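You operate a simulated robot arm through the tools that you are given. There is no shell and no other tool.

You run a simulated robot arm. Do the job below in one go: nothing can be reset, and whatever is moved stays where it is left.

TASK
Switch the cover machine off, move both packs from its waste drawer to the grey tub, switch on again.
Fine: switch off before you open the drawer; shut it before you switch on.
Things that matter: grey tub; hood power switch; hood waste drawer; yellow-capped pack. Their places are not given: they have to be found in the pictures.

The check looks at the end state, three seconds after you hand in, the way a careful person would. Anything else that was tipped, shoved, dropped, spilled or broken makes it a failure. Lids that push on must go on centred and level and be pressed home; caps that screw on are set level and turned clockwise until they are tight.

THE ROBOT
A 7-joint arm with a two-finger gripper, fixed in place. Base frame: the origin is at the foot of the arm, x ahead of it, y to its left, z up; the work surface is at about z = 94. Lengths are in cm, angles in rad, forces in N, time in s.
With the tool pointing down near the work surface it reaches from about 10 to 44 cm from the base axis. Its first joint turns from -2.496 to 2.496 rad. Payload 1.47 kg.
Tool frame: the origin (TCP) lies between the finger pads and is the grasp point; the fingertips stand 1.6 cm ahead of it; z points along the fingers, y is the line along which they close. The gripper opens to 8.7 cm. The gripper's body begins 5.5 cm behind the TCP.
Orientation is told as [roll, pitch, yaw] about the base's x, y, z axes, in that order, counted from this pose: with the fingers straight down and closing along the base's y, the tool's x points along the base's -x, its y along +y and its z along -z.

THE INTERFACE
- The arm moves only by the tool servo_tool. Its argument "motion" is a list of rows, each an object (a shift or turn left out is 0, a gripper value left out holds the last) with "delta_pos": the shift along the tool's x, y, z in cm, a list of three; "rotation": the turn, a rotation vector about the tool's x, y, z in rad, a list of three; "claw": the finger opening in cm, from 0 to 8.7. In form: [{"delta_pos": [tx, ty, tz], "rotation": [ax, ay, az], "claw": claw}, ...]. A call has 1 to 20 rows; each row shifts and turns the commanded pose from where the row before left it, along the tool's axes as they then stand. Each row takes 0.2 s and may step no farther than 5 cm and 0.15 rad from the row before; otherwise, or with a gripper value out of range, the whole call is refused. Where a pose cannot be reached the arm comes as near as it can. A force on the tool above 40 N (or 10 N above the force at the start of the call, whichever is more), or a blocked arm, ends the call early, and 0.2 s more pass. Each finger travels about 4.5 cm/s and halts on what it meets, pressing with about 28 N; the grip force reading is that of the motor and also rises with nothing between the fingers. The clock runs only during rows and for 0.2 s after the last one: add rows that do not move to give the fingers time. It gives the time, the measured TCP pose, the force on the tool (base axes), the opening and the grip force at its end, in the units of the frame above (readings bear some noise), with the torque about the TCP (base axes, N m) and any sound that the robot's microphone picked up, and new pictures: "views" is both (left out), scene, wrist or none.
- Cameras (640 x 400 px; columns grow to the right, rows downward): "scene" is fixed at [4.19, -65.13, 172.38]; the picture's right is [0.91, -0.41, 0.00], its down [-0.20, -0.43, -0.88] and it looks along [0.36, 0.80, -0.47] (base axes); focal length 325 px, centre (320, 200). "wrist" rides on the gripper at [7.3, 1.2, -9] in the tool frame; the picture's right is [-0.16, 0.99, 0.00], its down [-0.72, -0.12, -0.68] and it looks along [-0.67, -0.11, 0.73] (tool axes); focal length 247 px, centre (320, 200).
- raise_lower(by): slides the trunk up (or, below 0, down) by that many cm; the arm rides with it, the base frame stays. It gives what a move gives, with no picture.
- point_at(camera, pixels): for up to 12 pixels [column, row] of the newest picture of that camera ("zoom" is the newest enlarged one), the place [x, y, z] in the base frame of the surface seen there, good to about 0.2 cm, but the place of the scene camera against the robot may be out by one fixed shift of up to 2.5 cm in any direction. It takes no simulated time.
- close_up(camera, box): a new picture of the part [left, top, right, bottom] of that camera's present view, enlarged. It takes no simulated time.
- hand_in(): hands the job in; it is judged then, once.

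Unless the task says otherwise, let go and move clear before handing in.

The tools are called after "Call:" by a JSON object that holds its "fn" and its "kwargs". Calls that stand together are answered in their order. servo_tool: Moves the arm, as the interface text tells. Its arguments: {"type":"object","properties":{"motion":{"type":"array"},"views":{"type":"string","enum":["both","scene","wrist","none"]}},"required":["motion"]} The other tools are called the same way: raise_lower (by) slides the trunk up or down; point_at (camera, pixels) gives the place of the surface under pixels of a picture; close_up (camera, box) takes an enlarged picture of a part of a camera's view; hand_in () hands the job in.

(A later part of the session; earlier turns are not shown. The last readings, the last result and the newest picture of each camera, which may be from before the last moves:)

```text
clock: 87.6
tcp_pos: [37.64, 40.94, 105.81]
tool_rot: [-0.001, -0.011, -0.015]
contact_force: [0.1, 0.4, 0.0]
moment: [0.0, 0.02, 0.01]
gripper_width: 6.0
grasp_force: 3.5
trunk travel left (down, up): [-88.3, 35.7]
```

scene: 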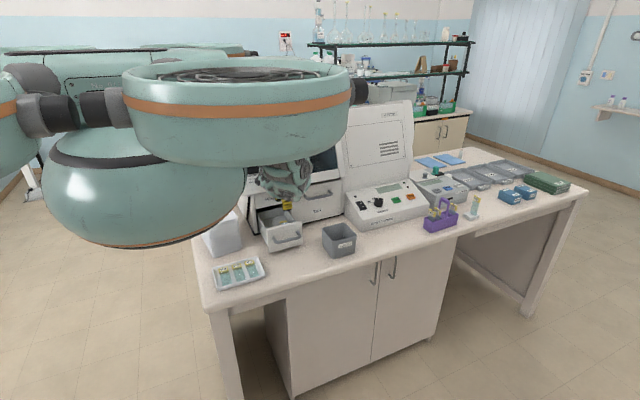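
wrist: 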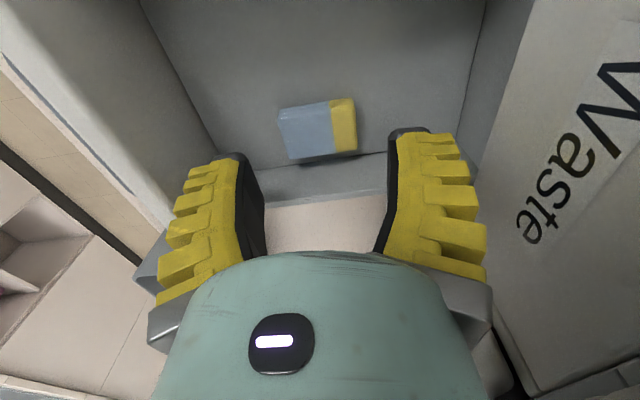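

No contact, aligned at (37.6, 40.9, 105.8). Descending the rest over pack B.

Call:
{"fn": "servo_tool", "kwargs": {"motion": [{"delta_pos": [0.15, 0, 1.1]}, {"delta_pos": [0, 0, 1.1]}, {"delta_pos": [0, 0, 1.0]}, {"delta_pos": [0, 0, 0.6]}, {"delta_pos": [0, 0, 0.3]}, {"delta_pos": [0, 0, 0.2]}, {}, {}], "views": "wrist"}}

Call:
{"fn": "close_up", "kwargs": {"camera": "wrist", "box": [200, 80, 440, 250]}}

```text
clock: 89.4
tcp_pos: [37.31, 41.0, 101.67]
tool_rot: [0.0, -0.011, -0.01]
contact_force: [0.3, -0.4, 0.1]
moment: [0.01, 0.0, 0.0]
gripper_width: 6.0
grasp_force: 3.6
trunk travel left (down, up): [-88.3, 35.7]
```

wrist: 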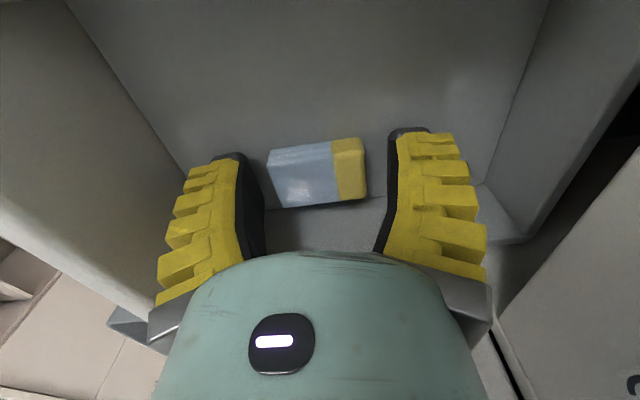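

```text
2.35 times, centred on (320, 165) of wrist
```

zoom: 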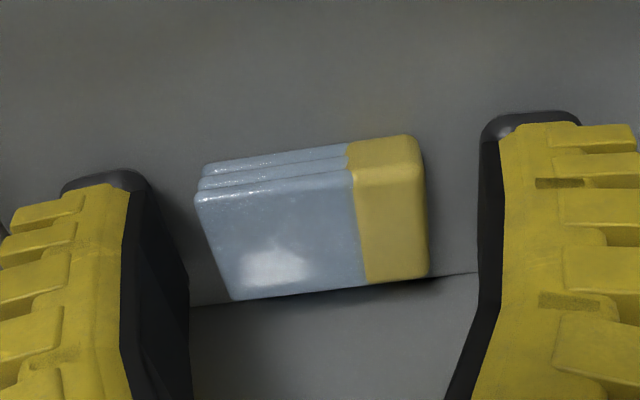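

The fingers straddle pack B evenly. I'll go 0.35 cm lower, then close.

Call:
{"fn": "servo_tool", "kwargs": {"motion": [{"delta_pos": [0, 0, 0.15]}, {"delta_pos": [0, 0, 0.15]}, {"delta_pos": [0, 0, 0.1]}, {}, {"claw": 4.4}, {"claw": 3.4}, {"claw": 2.5}, {}, {}], "views": "wrist"}}

Call:
{"fn": "close_up", "kwargs": {"camera": "wrist", "box": [200, 80, 440, 250]}}

```text
clock: 91.4
tcp_pos: [37.34, 41.2, 101.31]
tool_rot: [0.002, -0.01, -0.013]
contact_force: [-3.8, -0.6, 15.9]
moment: [-0.08, 0.07, 0.1]
gripper_width: 4.21
grasp_force: 28.0
trunk travel left (down, up): [-88.3, 35.7]
```

wrist: 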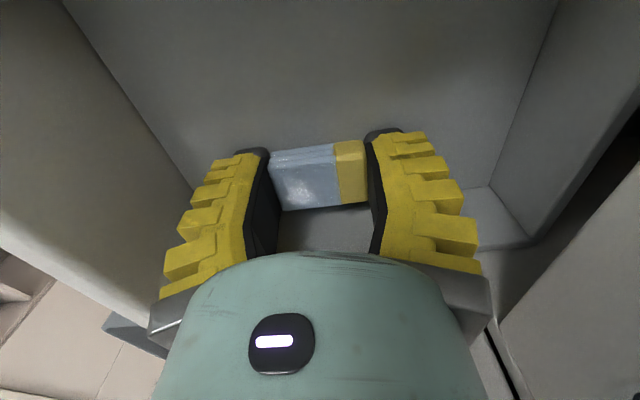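

```text
2.35 times, centred on (320, 165) of wrist
```

zoom: 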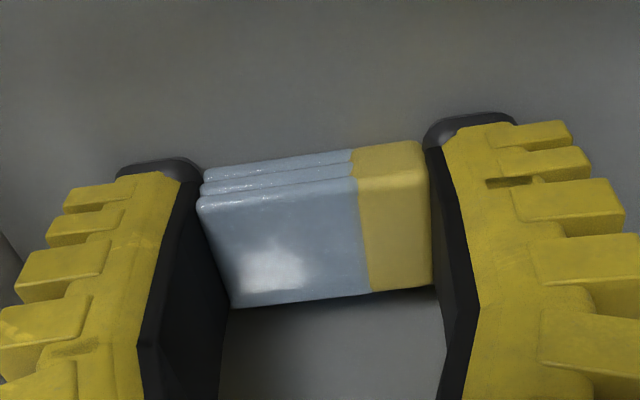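

Pack B is gripped (4.21 cm, 28 N). I'll lift it slowly to z≈105 then shift −y away from the lip before rising further.

Call:
{"fn": "servo_tool", "kwargs": {"motion": [{"delta_pos": [0, 0, -0.25]}, {"delta_pos": [0, 0, -0.25]}, {"delta_pos": [0, 0, -0.25]}, {"delta_pos": [0, 0, -0.5]}, {"delta_pos": [0, 0, -0.7]}, {"delta_pos": [0, 0, -0.8]}, {"delta_pos": [0, 0, -0.8]}, {"delta_pos": [0, -0.6, -0.4]}, {"delta_pos": [0, -0.8, 0]}, {}], "views": "wrist"}}

Call:
{"fn": "close_up", "kwargs": {"camera": "wrist", "box": [200, 80, 440, 250]}}

```text
clock: 93.6
tcp_pos: [37.64, 39.49, 105.24]
tool_rot: [-0.002, -0.011, -0.015]
contact_force: [0.2, -0.1, -0.7]
moment: [-0.02, -0.01, 0.02]
gripper_width: 4.05
grasp_force: 28.1
trunk travel left (down, up): [-88.3, 35.7]
```

wrist: 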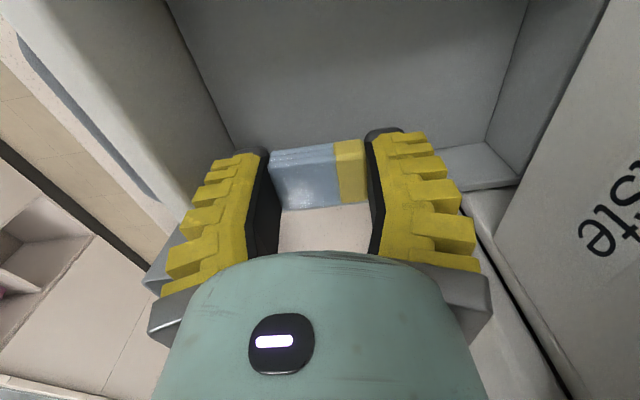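

```text
2.35 times, centred on (320, 165) of wrist
```

zoom: 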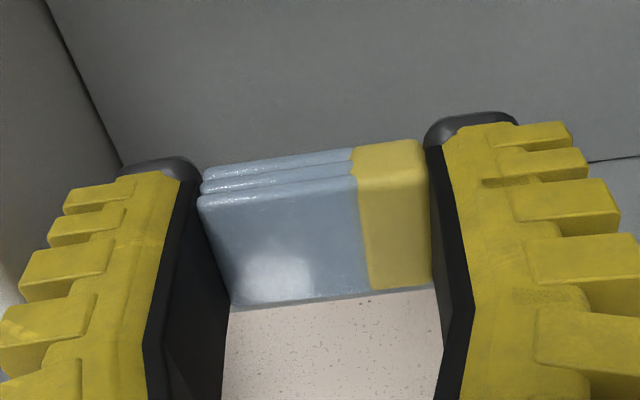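

Pack B is up and firm. I'll rise to z≈112 and carry it to above the tub's +x half, (55.8, 25.35).

Call:
{"fn": "servo_tool", "kwargs": {"motion": [{"delta_pos": [0, 0, -0.8]}, {"delta_pos": [0, 0, -1.2]}, {"delta_pos": [0, 0, -1.3]}, {"delta_pos": [0, 0, -1.3]}, {"delta_pos": [0, 0, -1.3]}, {"delta_pos": [0, 0, -0.8]}, {"delta_pos": [-1.0, -0.8, 0]}, {"delta_pos": [-2.0, -1.55, 0]}, {"delta_pos": [-2.0, -1.55, 0]}, {"delta_pos": [-2.0, -1.55, 0]}, {"delta_pos": [-2.0, -1.55, 0]}, {"delta_pos": [-2.0, -1.55, 0]}, {"delta_pos": [-2.0, -1.55, 0]}, {"delta_pos": [-2.0, -1.55, 0]}, {"delta_pos": [-2.0, -1.55, 0]}, {"delta_pos": [-1.2, -0.9, 0]}, {}, {}]}}

Call:
{"fn": "close_up", "kwargs": {"camera": "wrist", "box": [220, 20, 420, 170]}}

```text
clock: 97.4
tcp_pos: [55.45, 25.2, 111.89]
tool_rot: [-0.002, -0.01, -0.013]
contact_force: [-0.8, 0.3, 0.1]
moment: [0.0, -0.02, -0.01]
gripper_width: 4.08
grasp_force: 27.9
trunk travel left (down, up): [-88.3, 35.7]
```

scene: 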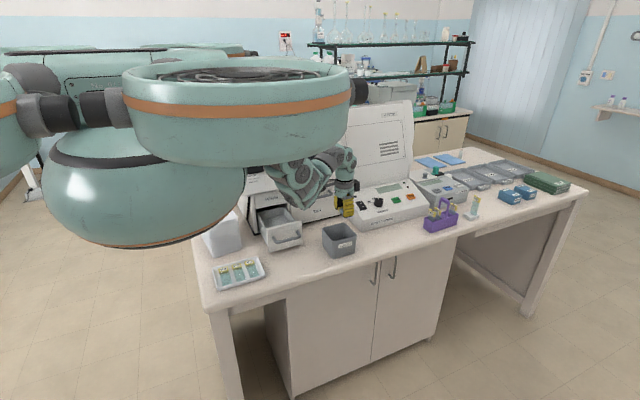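
wrist: 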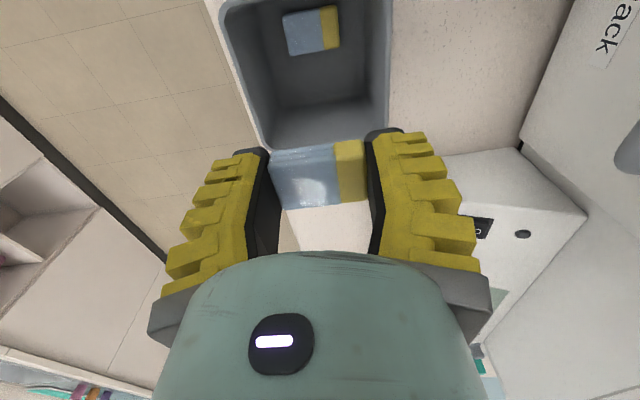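

```text
2.67 times, centred on (320, 95) of wrist
```

zoom: 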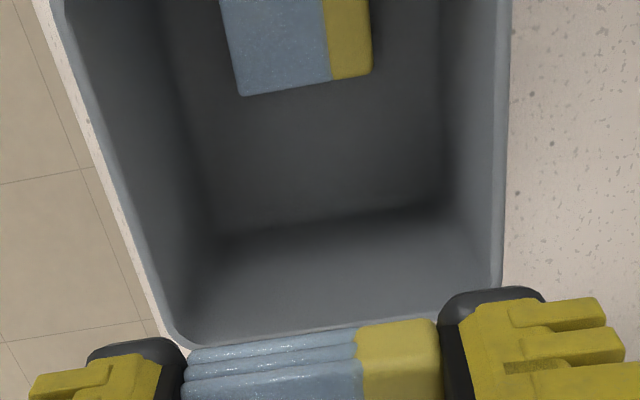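

I'm above the tub's +x half. I'll measure pack A, the far wall and rim to fix B's landing place.

Call:
{"fn": "point_at", "kwargs": {"camera": "wrist", "pixels": [[310, 55], [335, 48], [321, 52], [300, 120], [385, 100], [292, 146], [395, 118], [275, 147], [372, 138], [309, 54], [260, 90], [385, 60]]}}

```text
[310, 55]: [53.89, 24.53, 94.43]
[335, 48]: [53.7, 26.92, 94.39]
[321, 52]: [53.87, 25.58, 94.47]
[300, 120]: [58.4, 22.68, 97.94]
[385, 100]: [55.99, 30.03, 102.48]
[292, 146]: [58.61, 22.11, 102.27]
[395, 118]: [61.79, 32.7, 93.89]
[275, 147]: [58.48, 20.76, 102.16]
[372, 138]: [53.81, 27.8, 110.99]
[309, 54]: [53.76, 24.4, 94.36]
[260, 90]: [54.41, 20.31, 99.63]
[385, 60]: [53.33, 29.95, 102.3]
```

The far wall is at x≈58.4 and pack A ends near x≈53.4, so B fits at x≈55.8. I'll lower to TCP z≈98.1, where earlier a 4.4 cm opening was free of the walls.

Call:
{"fn": "servo_tool", "kwargs": {"motion": [{"delta_pos": [-0.35, 0.1, 1.2]}, {"delta_pos": [0, 0, 1.7]}, {"delta_pos": [0, 0, 1.7]}, {"delta_pos": [0, 0, 1.7]}, {"delta_pos": [0, 0, 1.7]}, {"delta_pos": [0, 0, 1.7]}, {"delta_pos": [0, 0, 1.7]}, {"delta_pos": [0, 0, 1.2]}, {"delta_pos": [0, 0, 0.8]}, {}, {}]}}

Call:
{"fn": "close_up", "kwargs": {"camera": "scene", "box": [310, 200, 370, 260]}}

```text
clock: 99.8
tcp_pos: [55.82, 25.18, 98.77]
tool_rot: [0.0, -0.012, -0.016]
contact_force: [-0.7, -0.1, -0.6]
moment: [0.03, 0.02, 0.06]
gripper_width: 4.07
grasp_force: 28.3
trunk travel left (down, up): [-88.3, 35.7]
```

scene: 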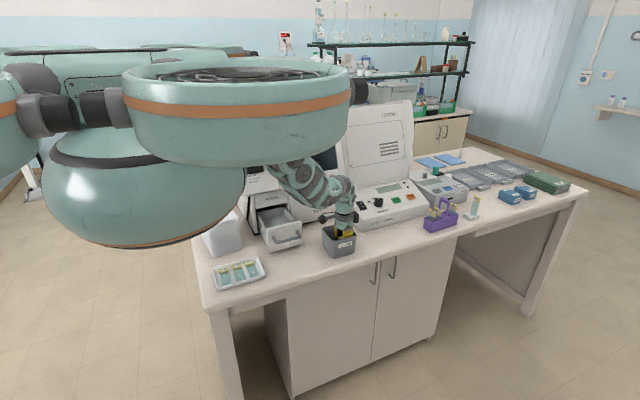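
wrist: 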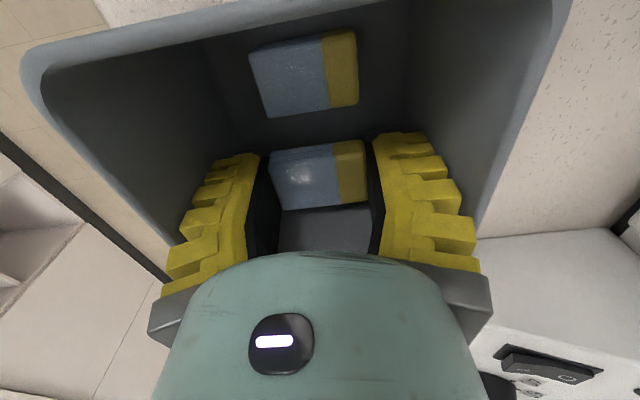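

```text
6.67 times, centred on (340, 230) of scene
```

zoom: 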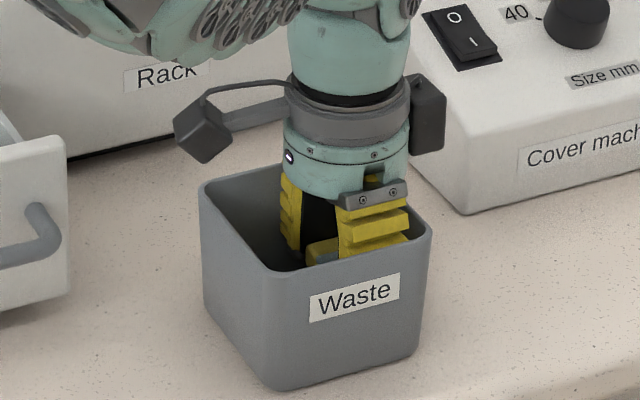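

Pack B hangs next to pack A with clear room on all sides. I'll lower 1 cm more and open just slightly.

Call:
{"fn": "servo_tool", "kwargs": {"motion": [{"delta_pos": [0, 0.08, 0.5]}, {"delta_pos": [0, 0, 0.5]}, {}, {"claw": 3.8}, {}, {}], "views": "wrist"}}

Call:
{"fn": "close_up", "kwargs": {"camera": "wrist", "box": [160, 80, 480, 280]}}

```text
clock: 101.2
tcp_pos: [55.82, 25.26, 97.74]
tool_rot: [-0.002, -0.01, -0.013]
contact_force: [-0.3, -0.1, -0.6]
moment: [-0.01, 0.03, 0.0]
gripper_width: 4.07
grasp_force: 28.4
trunk travel left (down, up): [-88.3, 35.7]
```

wrist: 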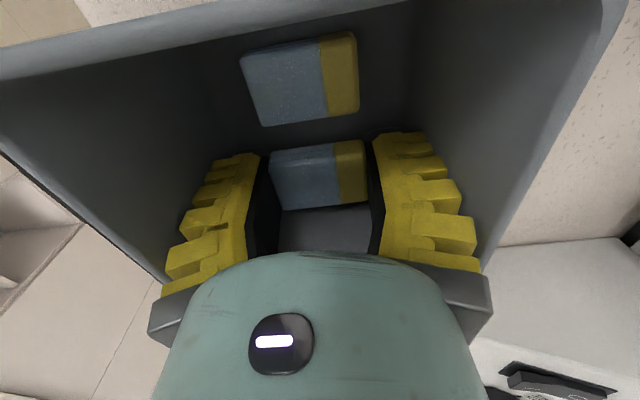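

```text
2.00 times, centred on (320, 180) of wrist
```

zoom: 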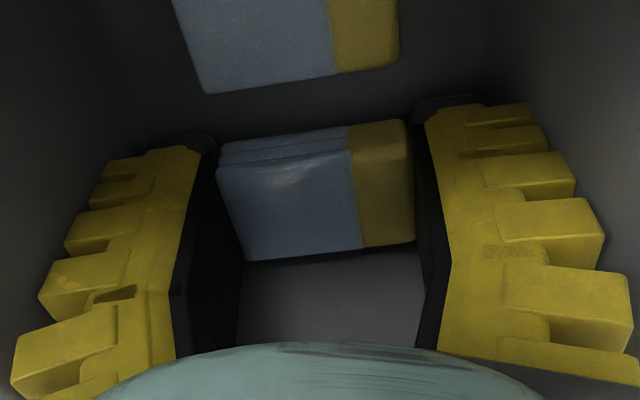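

The opening still reads 4.07 with full force, so the command must go a little higher. I'll step to 4.15.

Call:
{"fn": "servo_tool", "kwargs": {"motion": [{"claw": 4.15}, {}, {}], "views": "wrist"}}

Call:
{"fn": "close_up", "kwargs": {"camera": "wrist", "box": [160, 80, 480, 280]}}

```text
clock: 102.0
tcp_pos: [55.84, 25.32, 97.7]
tool_rot: [0.0, -0.011, -0.012]
contact_force: [-0.9, 0.1, -0.5]
moment: [0.01, -0.02, -0.01]
gripper_width: 4.42
grasp_force: 4.8
trunk travel left (down, up): [-88.3, 35.7]
```

wrist: 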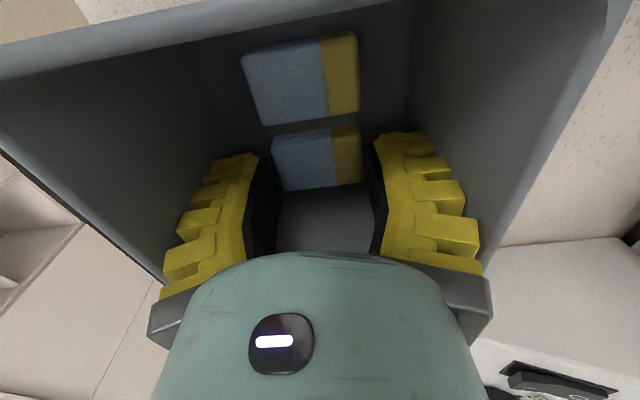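

```text
2.00 times, centred on (320, 180) of wrist
```

zoom: 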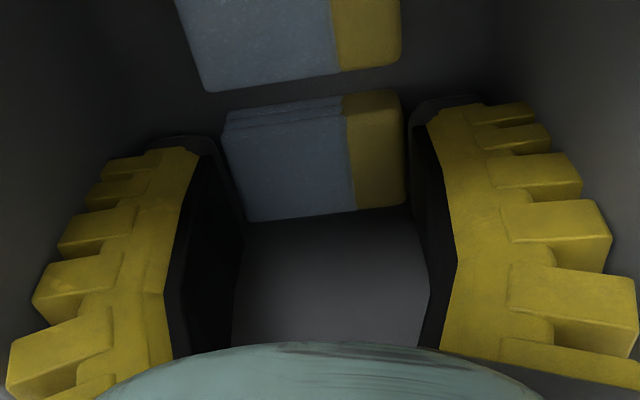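

Pack B has dropped onto the tub floor beside A, and the opening is 4.42. I'll rise slowly and watch that the tub stays down.

Call:
{"fn": "servo_tool", "kwargs": {"motion": [{"delta_pos": [0, 0, -0.25]}, {"delta_pos": [0, 0, -0.25]}, {"delta_pos": [0, 0, -0.25]}, {"delta_pos": [0, 0, -0.25]}, {}]}}

Call:
{"fn": "close_up", "kwargs": {"camera": "scene", "box": [310, 200, 370, 260]}}

```text
clock: 103.2
tcp_pos: [55.81, 25.3, 98.69]
tool_rot: [-0.001, -0.01, -0.012]
contact_force: [0.1, 0.0, -0.6]
moment: [-0.02, -0.03, -0.04]
gripper_width: 4.49
grasp_force: 5.1
trunk travel left (down, up): [-88.3, 35.7]
```

scene: 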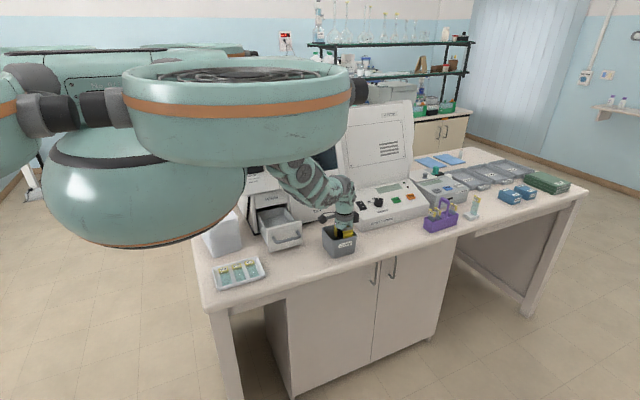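
wrist: 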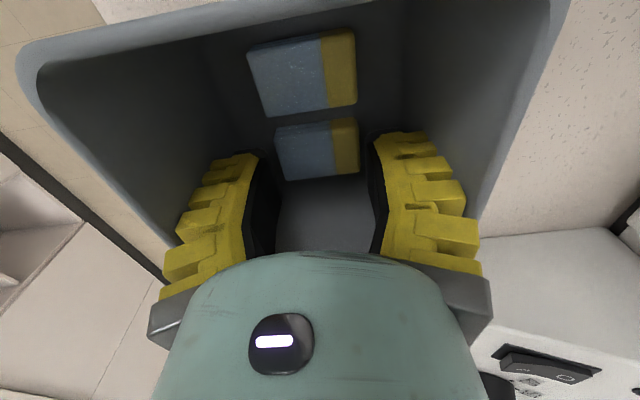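

```text
6.67 times, centred on (340, 230) of scene
```

zoom: 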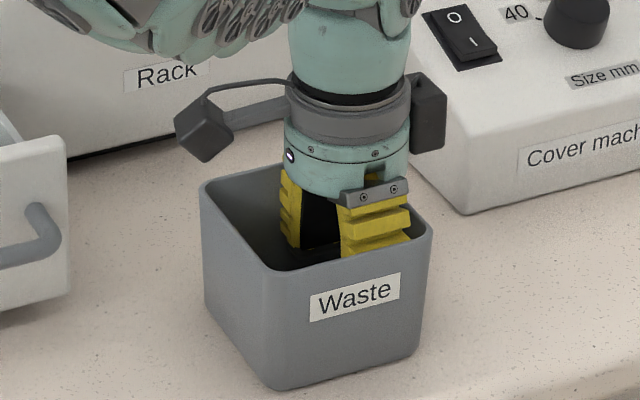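

The tub stays in place and both packs lie in it at (303, 75) and (317, 150). I'll rise fully clear.

Call:
{"fn": "servo_tool", "kwargs": {"motion": [{"delta_pos": [0, 0, -0.8]}, {"delta_pos": [0, 0, -1.2]}, {"delta_pos": [0, 0, -1.5]}, {"delta_pos": [0, 0, -2]}, {"delta_pos": [0, 0, -2]}, {"delta_pos": [0, 0, -2]}, {"delta_pos": [0, 0, -2]}, {"delta_pos": [0, 0, -2]}, {}, {}]}}

Call:
{"fn": "close_up", "kwargs": {"camera": "wrist", "box": [220, 0, 420, 150]}}

Call:
{"fn": "close_up", "kwargs": {"camera": "scene", "box": [240, 180, 380, 270]}}

```text
clock: 105.4
tcp_pos: [55.68, 25.62, 112.2]
tool_rot: [0.001, -0.012, -0.011]
contact_force: [0.0, 0.0, 0.1]
moment: [0.03, 0.04, 0.03]
gripper_width: 4.73
grasp_force: 4.3
trunk travel left (down, up): [-88.3, 35.7]
```

scene: 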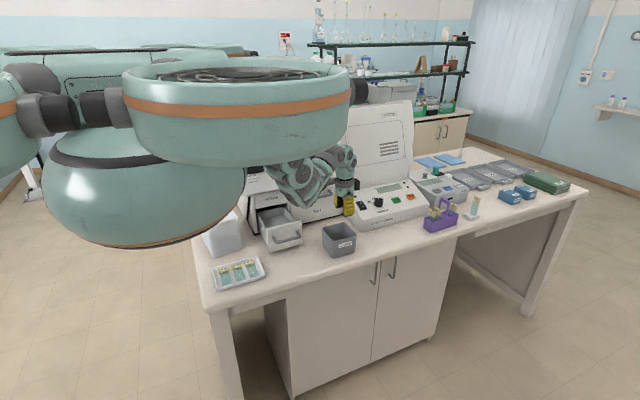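
wrist: 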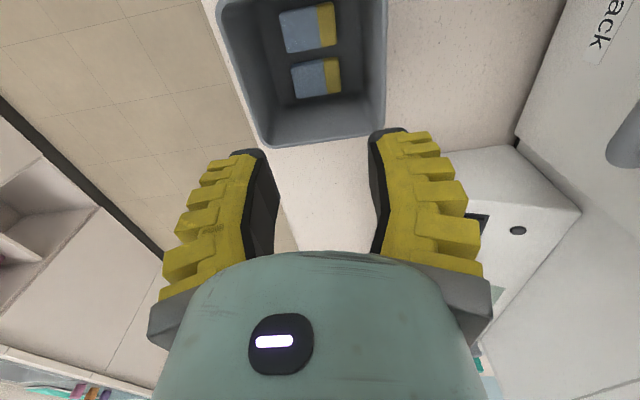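

```text
2.67 times, centred on (320, 75) of wrist
```

zoom: 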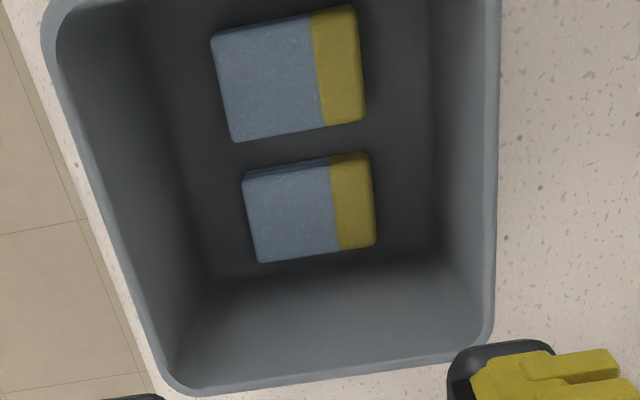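

```text
4.44 times, centred on (310, 225) of scene
```

zoom: 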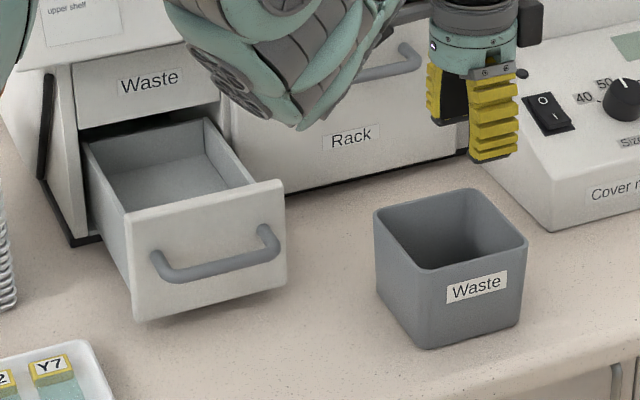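

Both packs lie flat in the tub and the drawer is empty. Next I'll shut the drawer: close the fingers and travel to a spot in front of the drawer handle.

Call:
{"fn": "servo_tool", "kwargs": {"motion": [{"delta_pos": [2.99, -0.3, 0.3], "claw": 0}, {"delta_pos": [2.99, -0.3, 0.3]}, {"delta_pos": [2.99, -0.3, 0.3]}, {"delta_pos": [2.99, -0.3, 0.4]}, {"delta_pos": [2.99, -0.3, 0.6]}, {"delta_pos": [2.99, -0.3, 0.6]}, {"delta_pos": [2.99, -0.3, 0.6]}, {}, {}]}}

```text
clock: 107.4
tcp_pos: [34.75, 23.6, 109.17]
tool_rot: [-0.001, -0.011, -0.011]
contact_force: [0.1, -0.1, 0.0]
moment: [0.01, 0.02, -0.01]
gripper_width: 0.0
grasp_force: 27.7
trunk travel left (down, up): [-88.3, 35.7]
```

scene: 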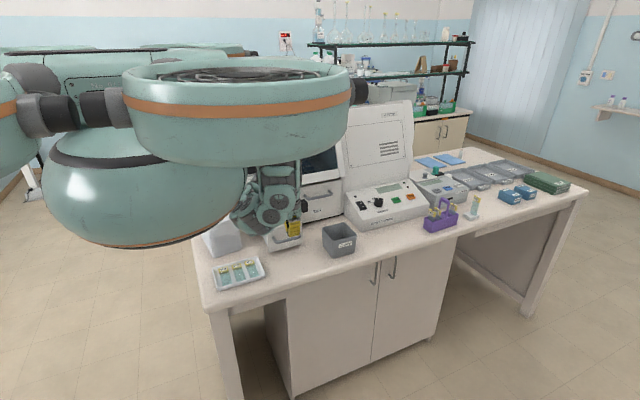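
wrist: 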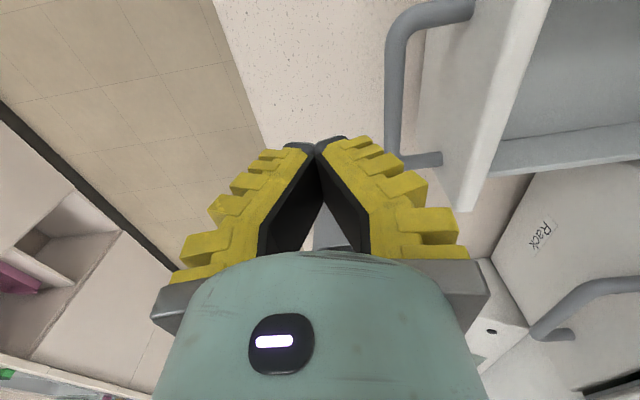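

I'm at (34.75, 23.6, 109.2) in front of the handle, seen at (385–400, 20–165). I'll measure the bar and drawer face.

Call:
{"fn": "point_at", "kwargs": {"camera": "wrist", "pixels": [[390, 60], [393, 100], [396, 140], [395, 40], [440, 120], [455, 60], [480, 150], [425, 160], [345, 140], [300, 148]]}}

```text
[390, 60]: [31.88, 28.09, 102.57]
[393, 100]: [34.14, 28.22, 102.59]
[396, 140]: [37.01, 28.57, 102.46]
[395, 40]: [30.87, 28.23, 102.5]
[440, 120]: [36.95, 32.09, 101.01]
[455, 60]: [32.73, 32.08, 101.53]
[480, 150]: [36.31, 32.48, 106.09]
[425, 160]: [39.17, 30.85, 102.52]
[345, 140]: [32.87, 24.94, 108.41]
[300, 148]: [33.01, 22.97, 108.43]
```

Bar front is at y≈27.85, z≈102.1. I'll lower the closed fingers in front of it to z≈101.6.

Call:
{"fn": "servo_tool", "kwargs": {"motion": [{"delta_pos": [0, 0, 1.9]}, {"delta_pos": [0, 0, 1.9]}, {"delta_pos": [0, 0, 1.9]}, {"delta_pos": [0, 0, 1.8]}, {}, {}], "views": "wrist"}}

```text
clock: 108.8
tcp_pos: [34.96, 23.64, 101.44]
tool_rot: [-0.003, -0.011, -0.013]
contact_force: [0.3, 0.3, -0.6]
moment: [0.0, 0.02, 0.01]
gripper_width: 0.0
grasp_force: 27.3
trunk travel left (down, up): [-88.3, 35.7]
```

wrist: 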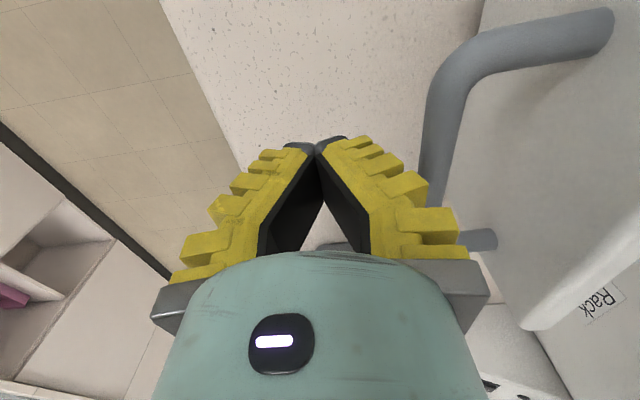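

The fingers are in front of the bar at the right height. I'll push the drawer shut along +y, 13 cm first.

Call:
{"fn": "servo_tool", "kwargs": {"motion": [{"delta_pos": [0, 1, 0]}, {"delta_pos": [0, 1, 0]}, {"delta_pos": [0, 0.7, 0]}, {"delta_pos": [0, 0.7, 0]}, {"delta_pos": [0, 0.8, 0]}, {"delta_pos": [0, 0.8, 0]}, {"delta_pos": [0, 0.8, 0]}, {"delta_pos": [0, 0.8, 0]}, {"delta_pos": [0, 0.8, 0]}, {"delta_pos": [0, 0.8, 0]}, {"delta_pos": [0, 0.8, 0]}, {"delta_pos": [0, 0.8, 0]}, {"delta_pos": [0, 0.8, 0]}, {"delta_pos": [0, 0.8, 0]}, {"delta_pos": [0, 0.8, 0]}, {"delta_pos": [0, 0.8, 0]}, {}]}}

```text
clock: 112.4
tcp_pos: [35.16, 36.38, 101.3]
tool_rot: [-0.002, -0.014, -0.014]
contact_force: [1.1, -0.7, 0.0]
moment: [0.03, 0.02, 0.06]
gripper_width: 0.0
grasp_force: 27.5
trunk travel left (down, up): [-88.3, 35.7]
```

scene: 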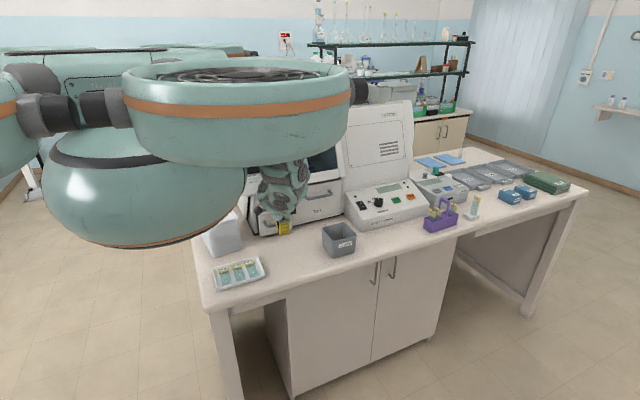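
wrist: 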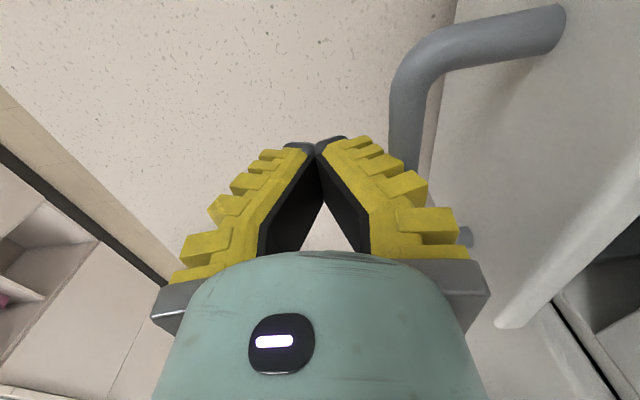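

The drawer is most of the way in with no resistance. I'll continue in smaller steps until it bottoms.

Call:
{"fn": "servo_tool", "kwargs": {"motion": [{"delta_pos": [0, 0.5, 0]}, {"delta_pos": [0, 0.5, 0]}, {"delta_pos": [0, 0.5, 0]}, {"delta_pos": [0, 0.4, 0]}, {"delta_pos": [0, 0.4, 0]}, {"delta_pos": [0, 0.3, 0]}, {"delta_pos": [0, 0.3, 0]}, {"delta_pos": [0, 0.3, 0]}, {}]}}

Call:
{"fn": "close_up", "kwargs": {"camera": "scene", "box": [230, 180, 330, 250]}}

```text
clock: 114.1
tcp_pos: [35.24, 39.04, 101.45]
tool_rot: [-0.017, -0.01, -0.011]
contact_force: [-1.2, -23.0, 25.6]
moment: [0.97, 0.41, 0.41]
gripper_width: 0.0
grasp_force: 25.8
trunk travel left (down, up): [-88.3, 35.7]
stopped in row 8: the force on the tool passed its limit at 44 N (the readings are from after the stop); the commanded pose is now the measured one
```

scene: 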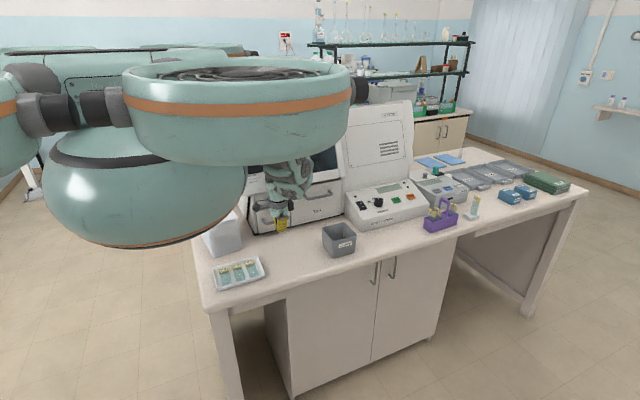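
wrist: 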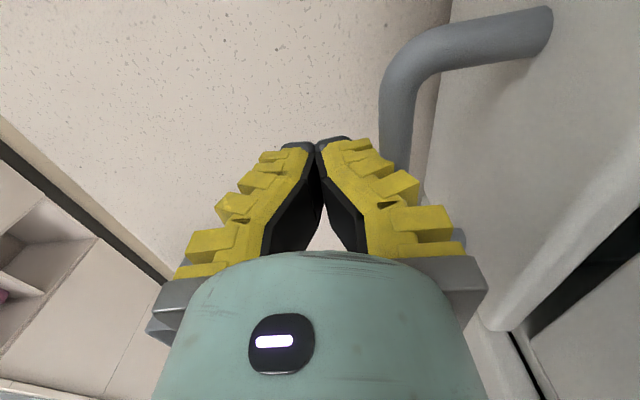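

```text
5.71 times, centred on (280, 215) of scene
```

zoom: 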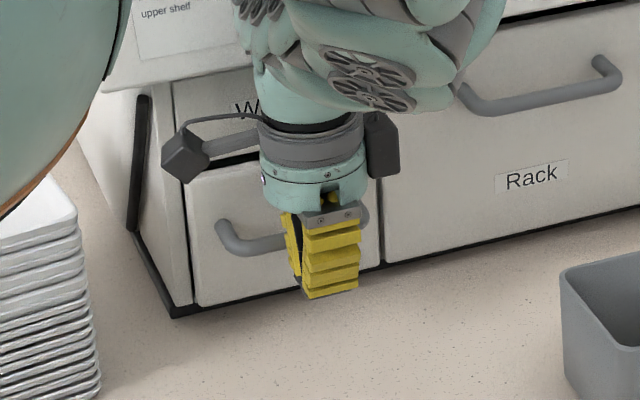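

The push hit 44 N and the drawer looks flush. I'll back off 2 cm and verify the face position.

Call:
{"fn": "servo_tool", "kwargs": {"motion": [{"delta_pos": [0, -0.5, 0]}, {"delta_pos": [0, -1, 0]}, {"delta_pos": [0, -1.5, 0]}, {"delta_pos": [0, -1.5, 0]}, {}, {}]}}

Call:
{"fn": "point_at", "kwargs": {"camera": "wrist", "pixels": [[500, 100], [480, 160], [520, 200], [450, 60], [430, 100], [540, 30], [590, 300], [560, 280]]}}

Call:
{"fn": "close_up", "kwargs": {"camera": "scene", "box": [230, 180, 330, 250]}}

```text
clock: 115.5
tcp_pos: [35.07, 34.75, 101.48]
tool_rot: [-0.008, -0.009, -0.013]
contact_force: [-0.5, -0.3, -0.7]
moment: [-0.02, 0.0, -0.01]
gripper_width: 0.0
grasp_force: 27.5
trunk travel left (down, up): [-88.3, 35.7]
```

scene: 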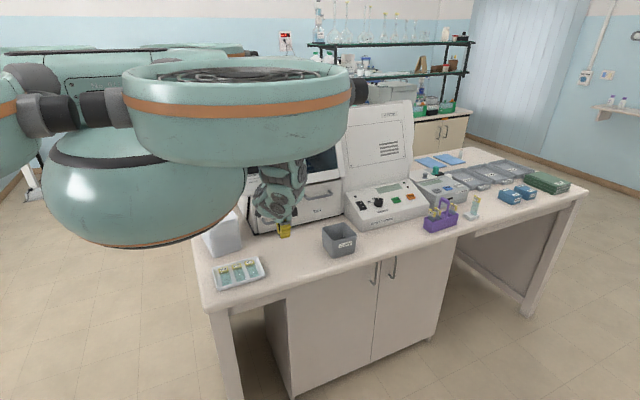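
wrist: 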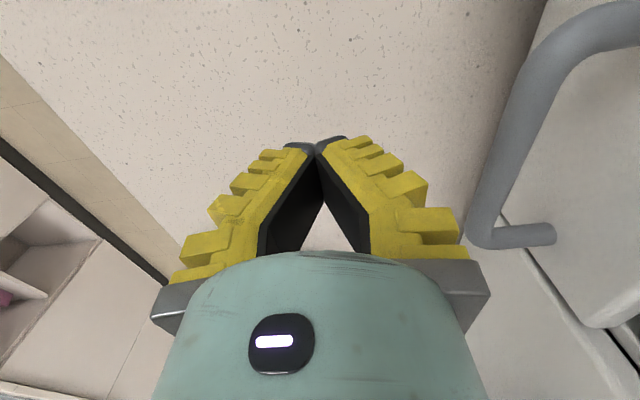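

```text
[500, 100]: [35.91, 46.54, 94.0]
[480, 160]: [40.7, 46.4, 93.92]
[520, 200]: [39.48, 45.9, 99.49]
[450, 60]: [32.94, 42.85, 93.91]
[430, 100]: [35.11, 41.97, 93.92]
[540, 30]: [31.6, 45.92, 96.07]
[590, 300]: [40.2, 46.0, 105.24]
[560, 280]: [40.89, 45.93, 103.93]
```

```text
5.71 times, centred on (280, 215) of scene
```

zoom: 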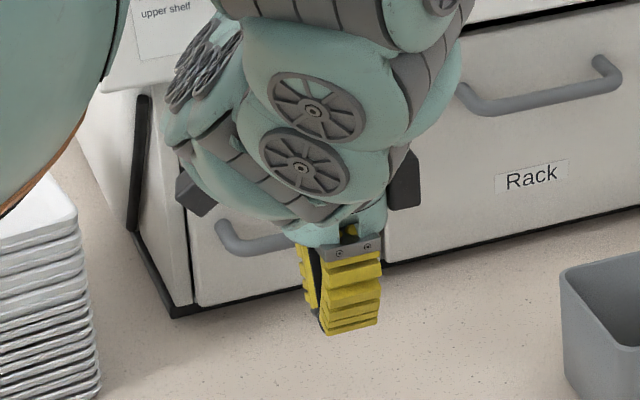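

The drawer face is back at y≈45.95, as at the start: it is shut. Now I'll rise and travel toward the console for switching on.

Call:
{"fn": "servo_tool", "kwargs": {"motion": [{"delta_pos": [0, -0.5, -3.0]}, {"delta_pos": [0, -0.5, -3.5]}, {"delta_pos": [0, 0, -3.5]}, {"delta_pos": [-3.9, -0.1, -1.5]}, {"delta_pos": [-3.9, -0.1, -1.5]}, {"delta_pos": [-3.9, -0.1, -1.5]}, {"delta_pos": [-3.9, -0.1, -1.5]}, {"delta_pos": [-3.9, -0.1, -1.5]}, {"delta_pos": [-3.9, -0.1, -1.5]}, {"delta_pos": [-3.9, 0, -1.5]}, {}, {}]}}

```text
clock: 118.1
tcp_pos: [62.1, 33.06, 121.96]
tool_rot: [-0.007, -0.01, -0.01]
contact_force: [-0.6, -0.4, -0.8]
moment: [-0.02, 0.01, 0.02]
gripper_width: 0.0
grasp_force: 27.2
trunk travel left (down, up): [-88.3, 35.7]
```

scene: 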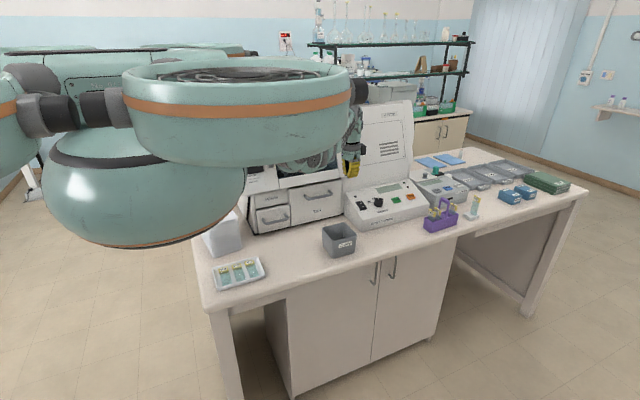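
wrist: 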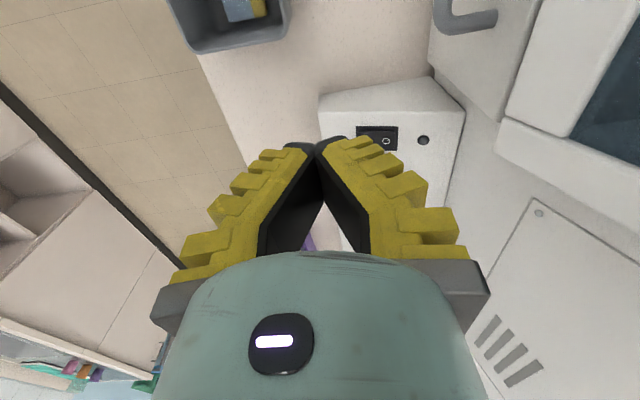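

The scene now shows the drawer area unobstructed. I'll check it is fully flush, then start tilting the tool.

Call:
{"fn": "close_up", "kwargs": {"camera": "scene", "box": [225, 175, 375, 265]}}

Call:
{"fn": "servo_tool", "kwargs": {"motion": [{"rotation": [-0.1, 0, 0]}, {"rotation": [-0.1, 0, 0]}, {"rotation": [0, -0.125, 0]}, {"rotation": [0, -0.125, 0]}, {"rotation": [0, -0.125, 0]}, {"rotation": [0, -0.125, 0]}, {}, {}], "views": "none"}}

```text
4.27 times, centred on (300, 220) of scene
```

zoom: 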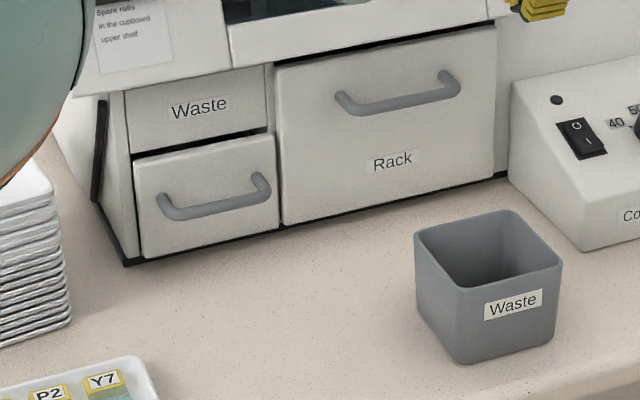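

```text
clock: 119.9
tcp_pos: [62.28, 33.06, 122.27]
tool_rot: [0.217, -0.5, -0.114]
contact_force: [-0.1, 0.6, -0.1]
moment: [-0.03, 0.04, 0.0]
gripper_width: 0.01
grasp_force: 27.9
trunk travel left (down, up): [-88.3, 35.7]
```

The drawer is flush as at the start, with the tub standing upright. The tool is tilted now; I'll move out to above the console at z≈127 before lowering the trunk.

Call:
{"fn": "servo_tool", "kwargs": {"motion": [{"delta_pos": [-2.67, 0.563, 0.243]}, {"delta_pos": [-2.67, 0.563, 0.243]}, {"delta_pos": [-2.67, 0.563, 0.243]}, {"delta_pos": [-2.67, 0.563, 0.243]}, {}, {}], "views": "wrist"}}

```text
clock: 121.3
tcp_pos: [72.13, 34.28, 127.04]
tool_rot: [0.218, -0.499, -0.117]
contact_force: [0.1, 0.2, -0.4]
moment: [0.0, -0.01, -0.07]
gripper_width: 0.01
grasp_force: 28.3
trunk travel left (down, up): [-88.3, 35.7]
```

wrist: 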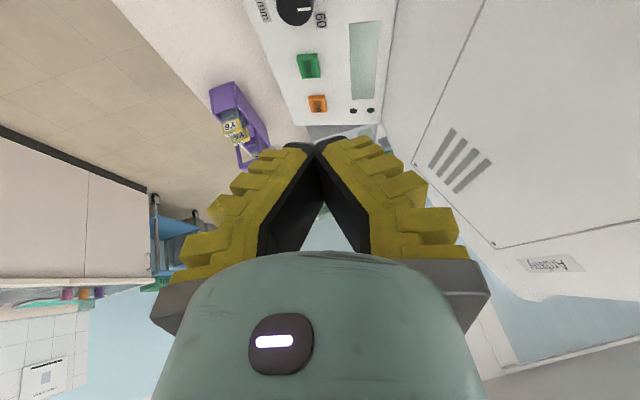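

Reached (72.1, 34.3, 127.0). I'll lower the trunk 17 cm, to z≈110 over the rocker's I side.

Call:
{"fn": "raise_lower", "kwargs": {"by": -17}}

Call:
{"fn": "servo_tool", "kwargs": {"motion": [{}]}}

Call:
{"fn": "close_up", "kwargs": {"camera": "wrist", "box": [180, 0, 420, 150]}}

```text
clock: 123.2
tcp_pos: [72.17, 34.35, 110.17]
tool_rot: [0.218, -0.5, -0.114]
contact_force: [0.4, 0.0, -0.2]
moment: [0.0, 0.03, 0.01]
gripper_width: 0.0
grasp_force: 28.0
trunk travel left (down, up): [-71.3, 52.7]
```

```text
clock: 123.6
tcp_pos: [72.17, 34.19, 110.01]
tool_rot: [0.217, -0.499, -0.115]
contact_force: [0.7, 0.2, -0.3]
moment: [0.02, -0.03, 0.01]
gripper_width: 0.0
grasp_force: 27.9
trunk travel left (down, up): [-71.3, 52.7]
```

scene: 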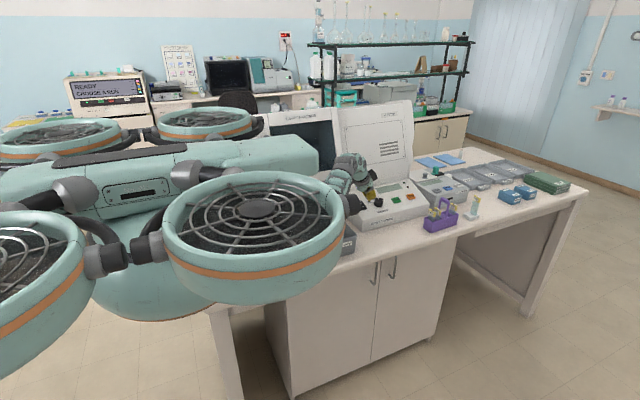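
wrist: 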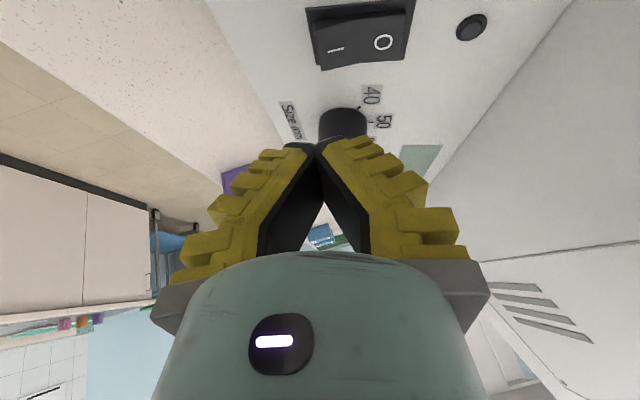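

```text
2.67 times, centred on (300, 75) of wrist
```

zoom: 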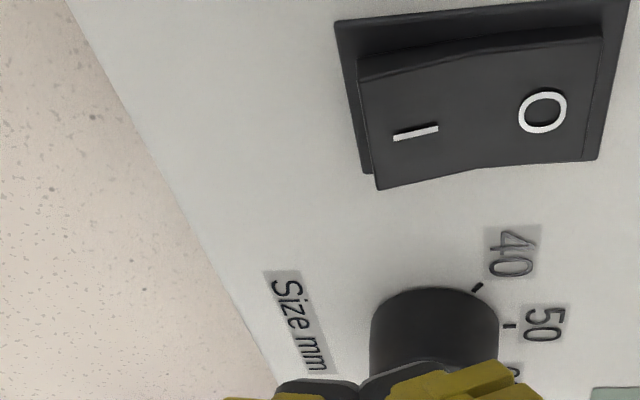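

The rocker (310–410, 5–70) has its I end raised, lamp dark. I'll measure the I end and the fingertips here.

Call:
{"fn": "point_at", "kwargs": {"camera": "wrist", "pixels": [[335, 50], [383, 42], [322, 32], [318, 45], [325, 68], [355, 48], [355, 60], [315, 25], [306, 12], [300, 148], [342, 138], [318, 152]]}}

```text
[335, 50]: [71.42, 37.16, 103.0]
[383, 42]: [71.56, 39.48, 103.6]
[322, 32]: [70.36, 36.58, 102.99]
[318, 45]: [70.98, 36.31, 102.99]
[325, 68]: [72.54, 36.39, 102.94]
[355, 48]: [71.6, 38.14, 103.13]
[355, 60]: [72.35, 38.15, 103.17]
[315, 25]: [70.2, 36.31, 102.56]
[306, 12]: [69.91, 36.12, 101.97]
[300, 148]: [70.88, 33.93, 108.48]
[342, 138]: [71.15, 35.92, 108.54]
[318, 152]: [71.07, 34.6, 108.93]
```

The I end is raised at y≈36.3–37.2, z≈103.0. I'll move so the +y fingertip corner is above (71.4, 37.1), about 1.3 cm up.

Call:
{"fn": "servo_tool", "kwargs": {"motion": [{"delta_pos": [1.0, 0.23, 1.708]}, {"delta_pos": [1.0, 0.23, 1.708]}, {}, {}], "views": "wrist"}}

Call:
{"fn": "close_up", "kwargs": {"camera": "wrist", "box": [220, 30, 460, 180]}}

Call:
{"fn": "close_up", "kwargs": {"camera": "scene", "box": [330, 160, 430, 230]}}

```text
clock: 124.6
tcp_pos: [72.05, 35.75, 106.05]
tool_rot: [0.217, -0.499, -0.116]
contact_force: [0.3, -0.4, -0.6]
moment: [0.0, 0.0, -0.01]
gripper_width: 0.0
grasp_force: 28.1
trunk travel left (down, up): [-71.3, 52.7]
```

wrist: 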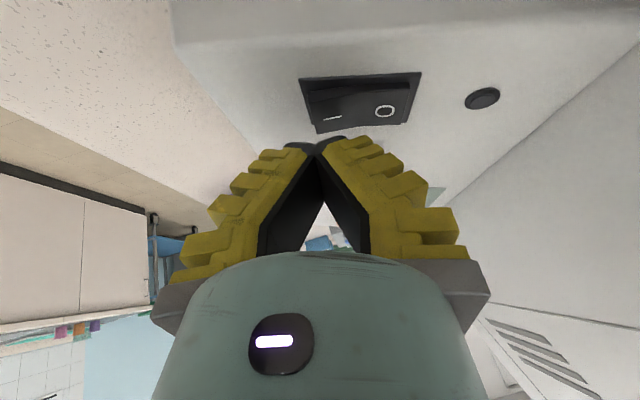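

```text
2.67 times, centred on (340, 105) of wrist
```

zoom: 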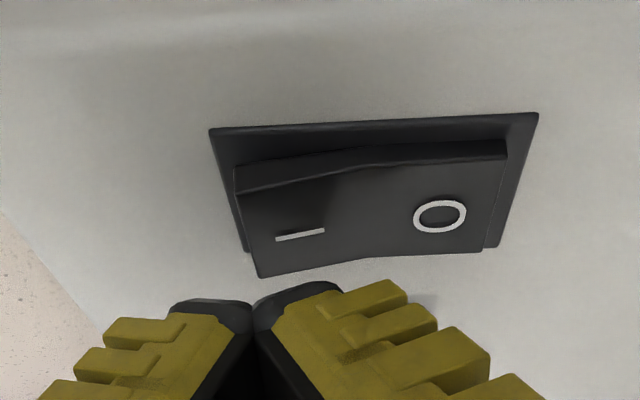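

```text
5.71 times, centred on (380, 195) of scene
```

zoom: 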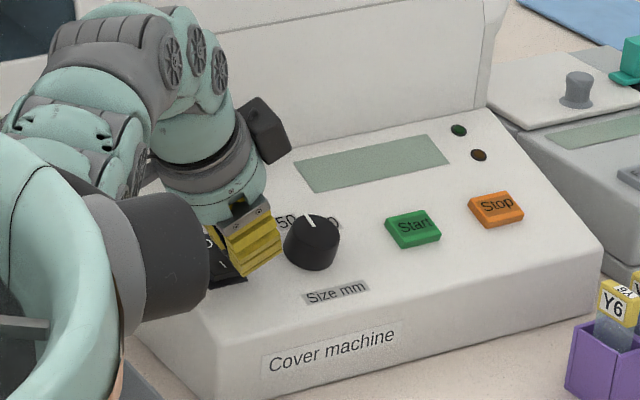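

The tip is about 1 cm above the I half, slightly too far toward the pivot. I'll shift −0.35 in y and press down in 0.25 cm steps.

Call:
{"fn": "servo_tool", "kwargs": {"motion": [{"delta_pos": [0.109, -0.4, 0.2]}, {"delta_pos": [0.12, -0.047, 0.214]}, {"delta_pos": [0.12, -0.047, 0.214]}, {"delta_pos": [0.12, -0.047, 0.214]}, {"delta_pos": [0.12, -0.047, 0.214]}, {"delta_pos": [0.12, -0.047, 0.214]}], "views": "wrist"}}

Call:
{"fn": "close_up", "kwargs": {"camera": "wrist", "box": [220, 30, 460, 180]}}

Call:
{"fn": "close_up", "kwargs": {"camera": "scene", "box": [330, 160, 430, 230]}}

```text
clock: 126.0
tcp_pos: [72.16, 35.09, 104.74]
tool_rot: [0.218, -0.501, -0.115]
contact_force: [0.6, -1.0, 1.2]
moment: [0.02, 0.02, -0.01]
gripper_width: 0.04
grasp_force: 28.4
trunk travel left (down, up): [-71.3, 52.7]
```

wrist: 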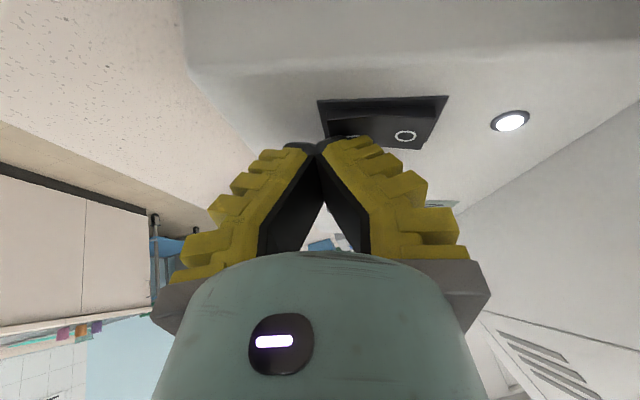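

```text
2.67 times, centred on (340, 105) of wrist
```

zoom: 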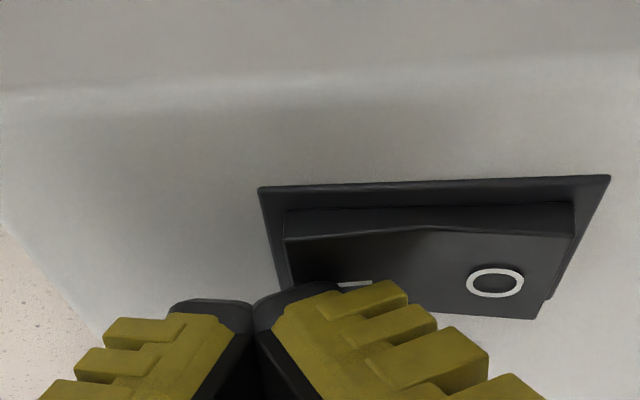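

```text
5.71 times, centred on (380, 195) of scene
```

zoom: 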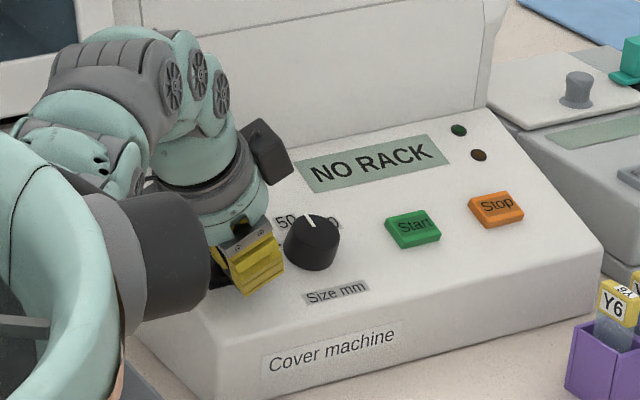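

The lamp at (510, 121) is lit and the display reads NO RACK. I'll press 0.4 cm deeper to make sure it latches, then retract.

Call:
{"fn": "servo_tool", "kwargs": {"motion": [{"delta_pos": [0.096, -0.038, 0.171]}, {"delta_pos": [0.096, -0.038, 0.171]}], "views": "wrist"}}

```text
clock: 126.6
tcp_pos: [72.12, 35.28, 104.43]
tool_rot: [0.22, -0.501, -0.116]
contact_force: [-3.3, -4.7, 10.2]
moment: [0.19, 0.14, 0.12]
gripper_width: 0.0
grasp_force: 27.0
trunk travel left (down, up): [-71.3, 52.7]
```

wrist: 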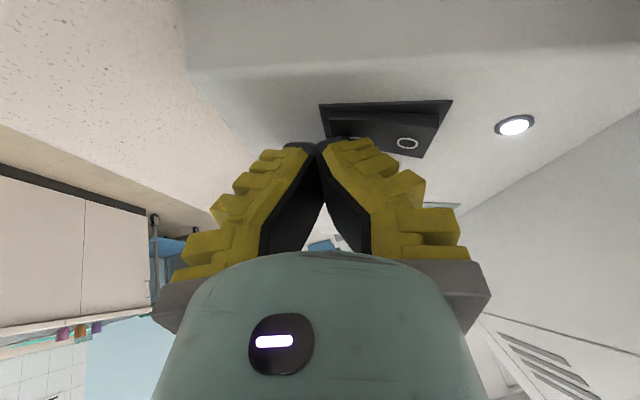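

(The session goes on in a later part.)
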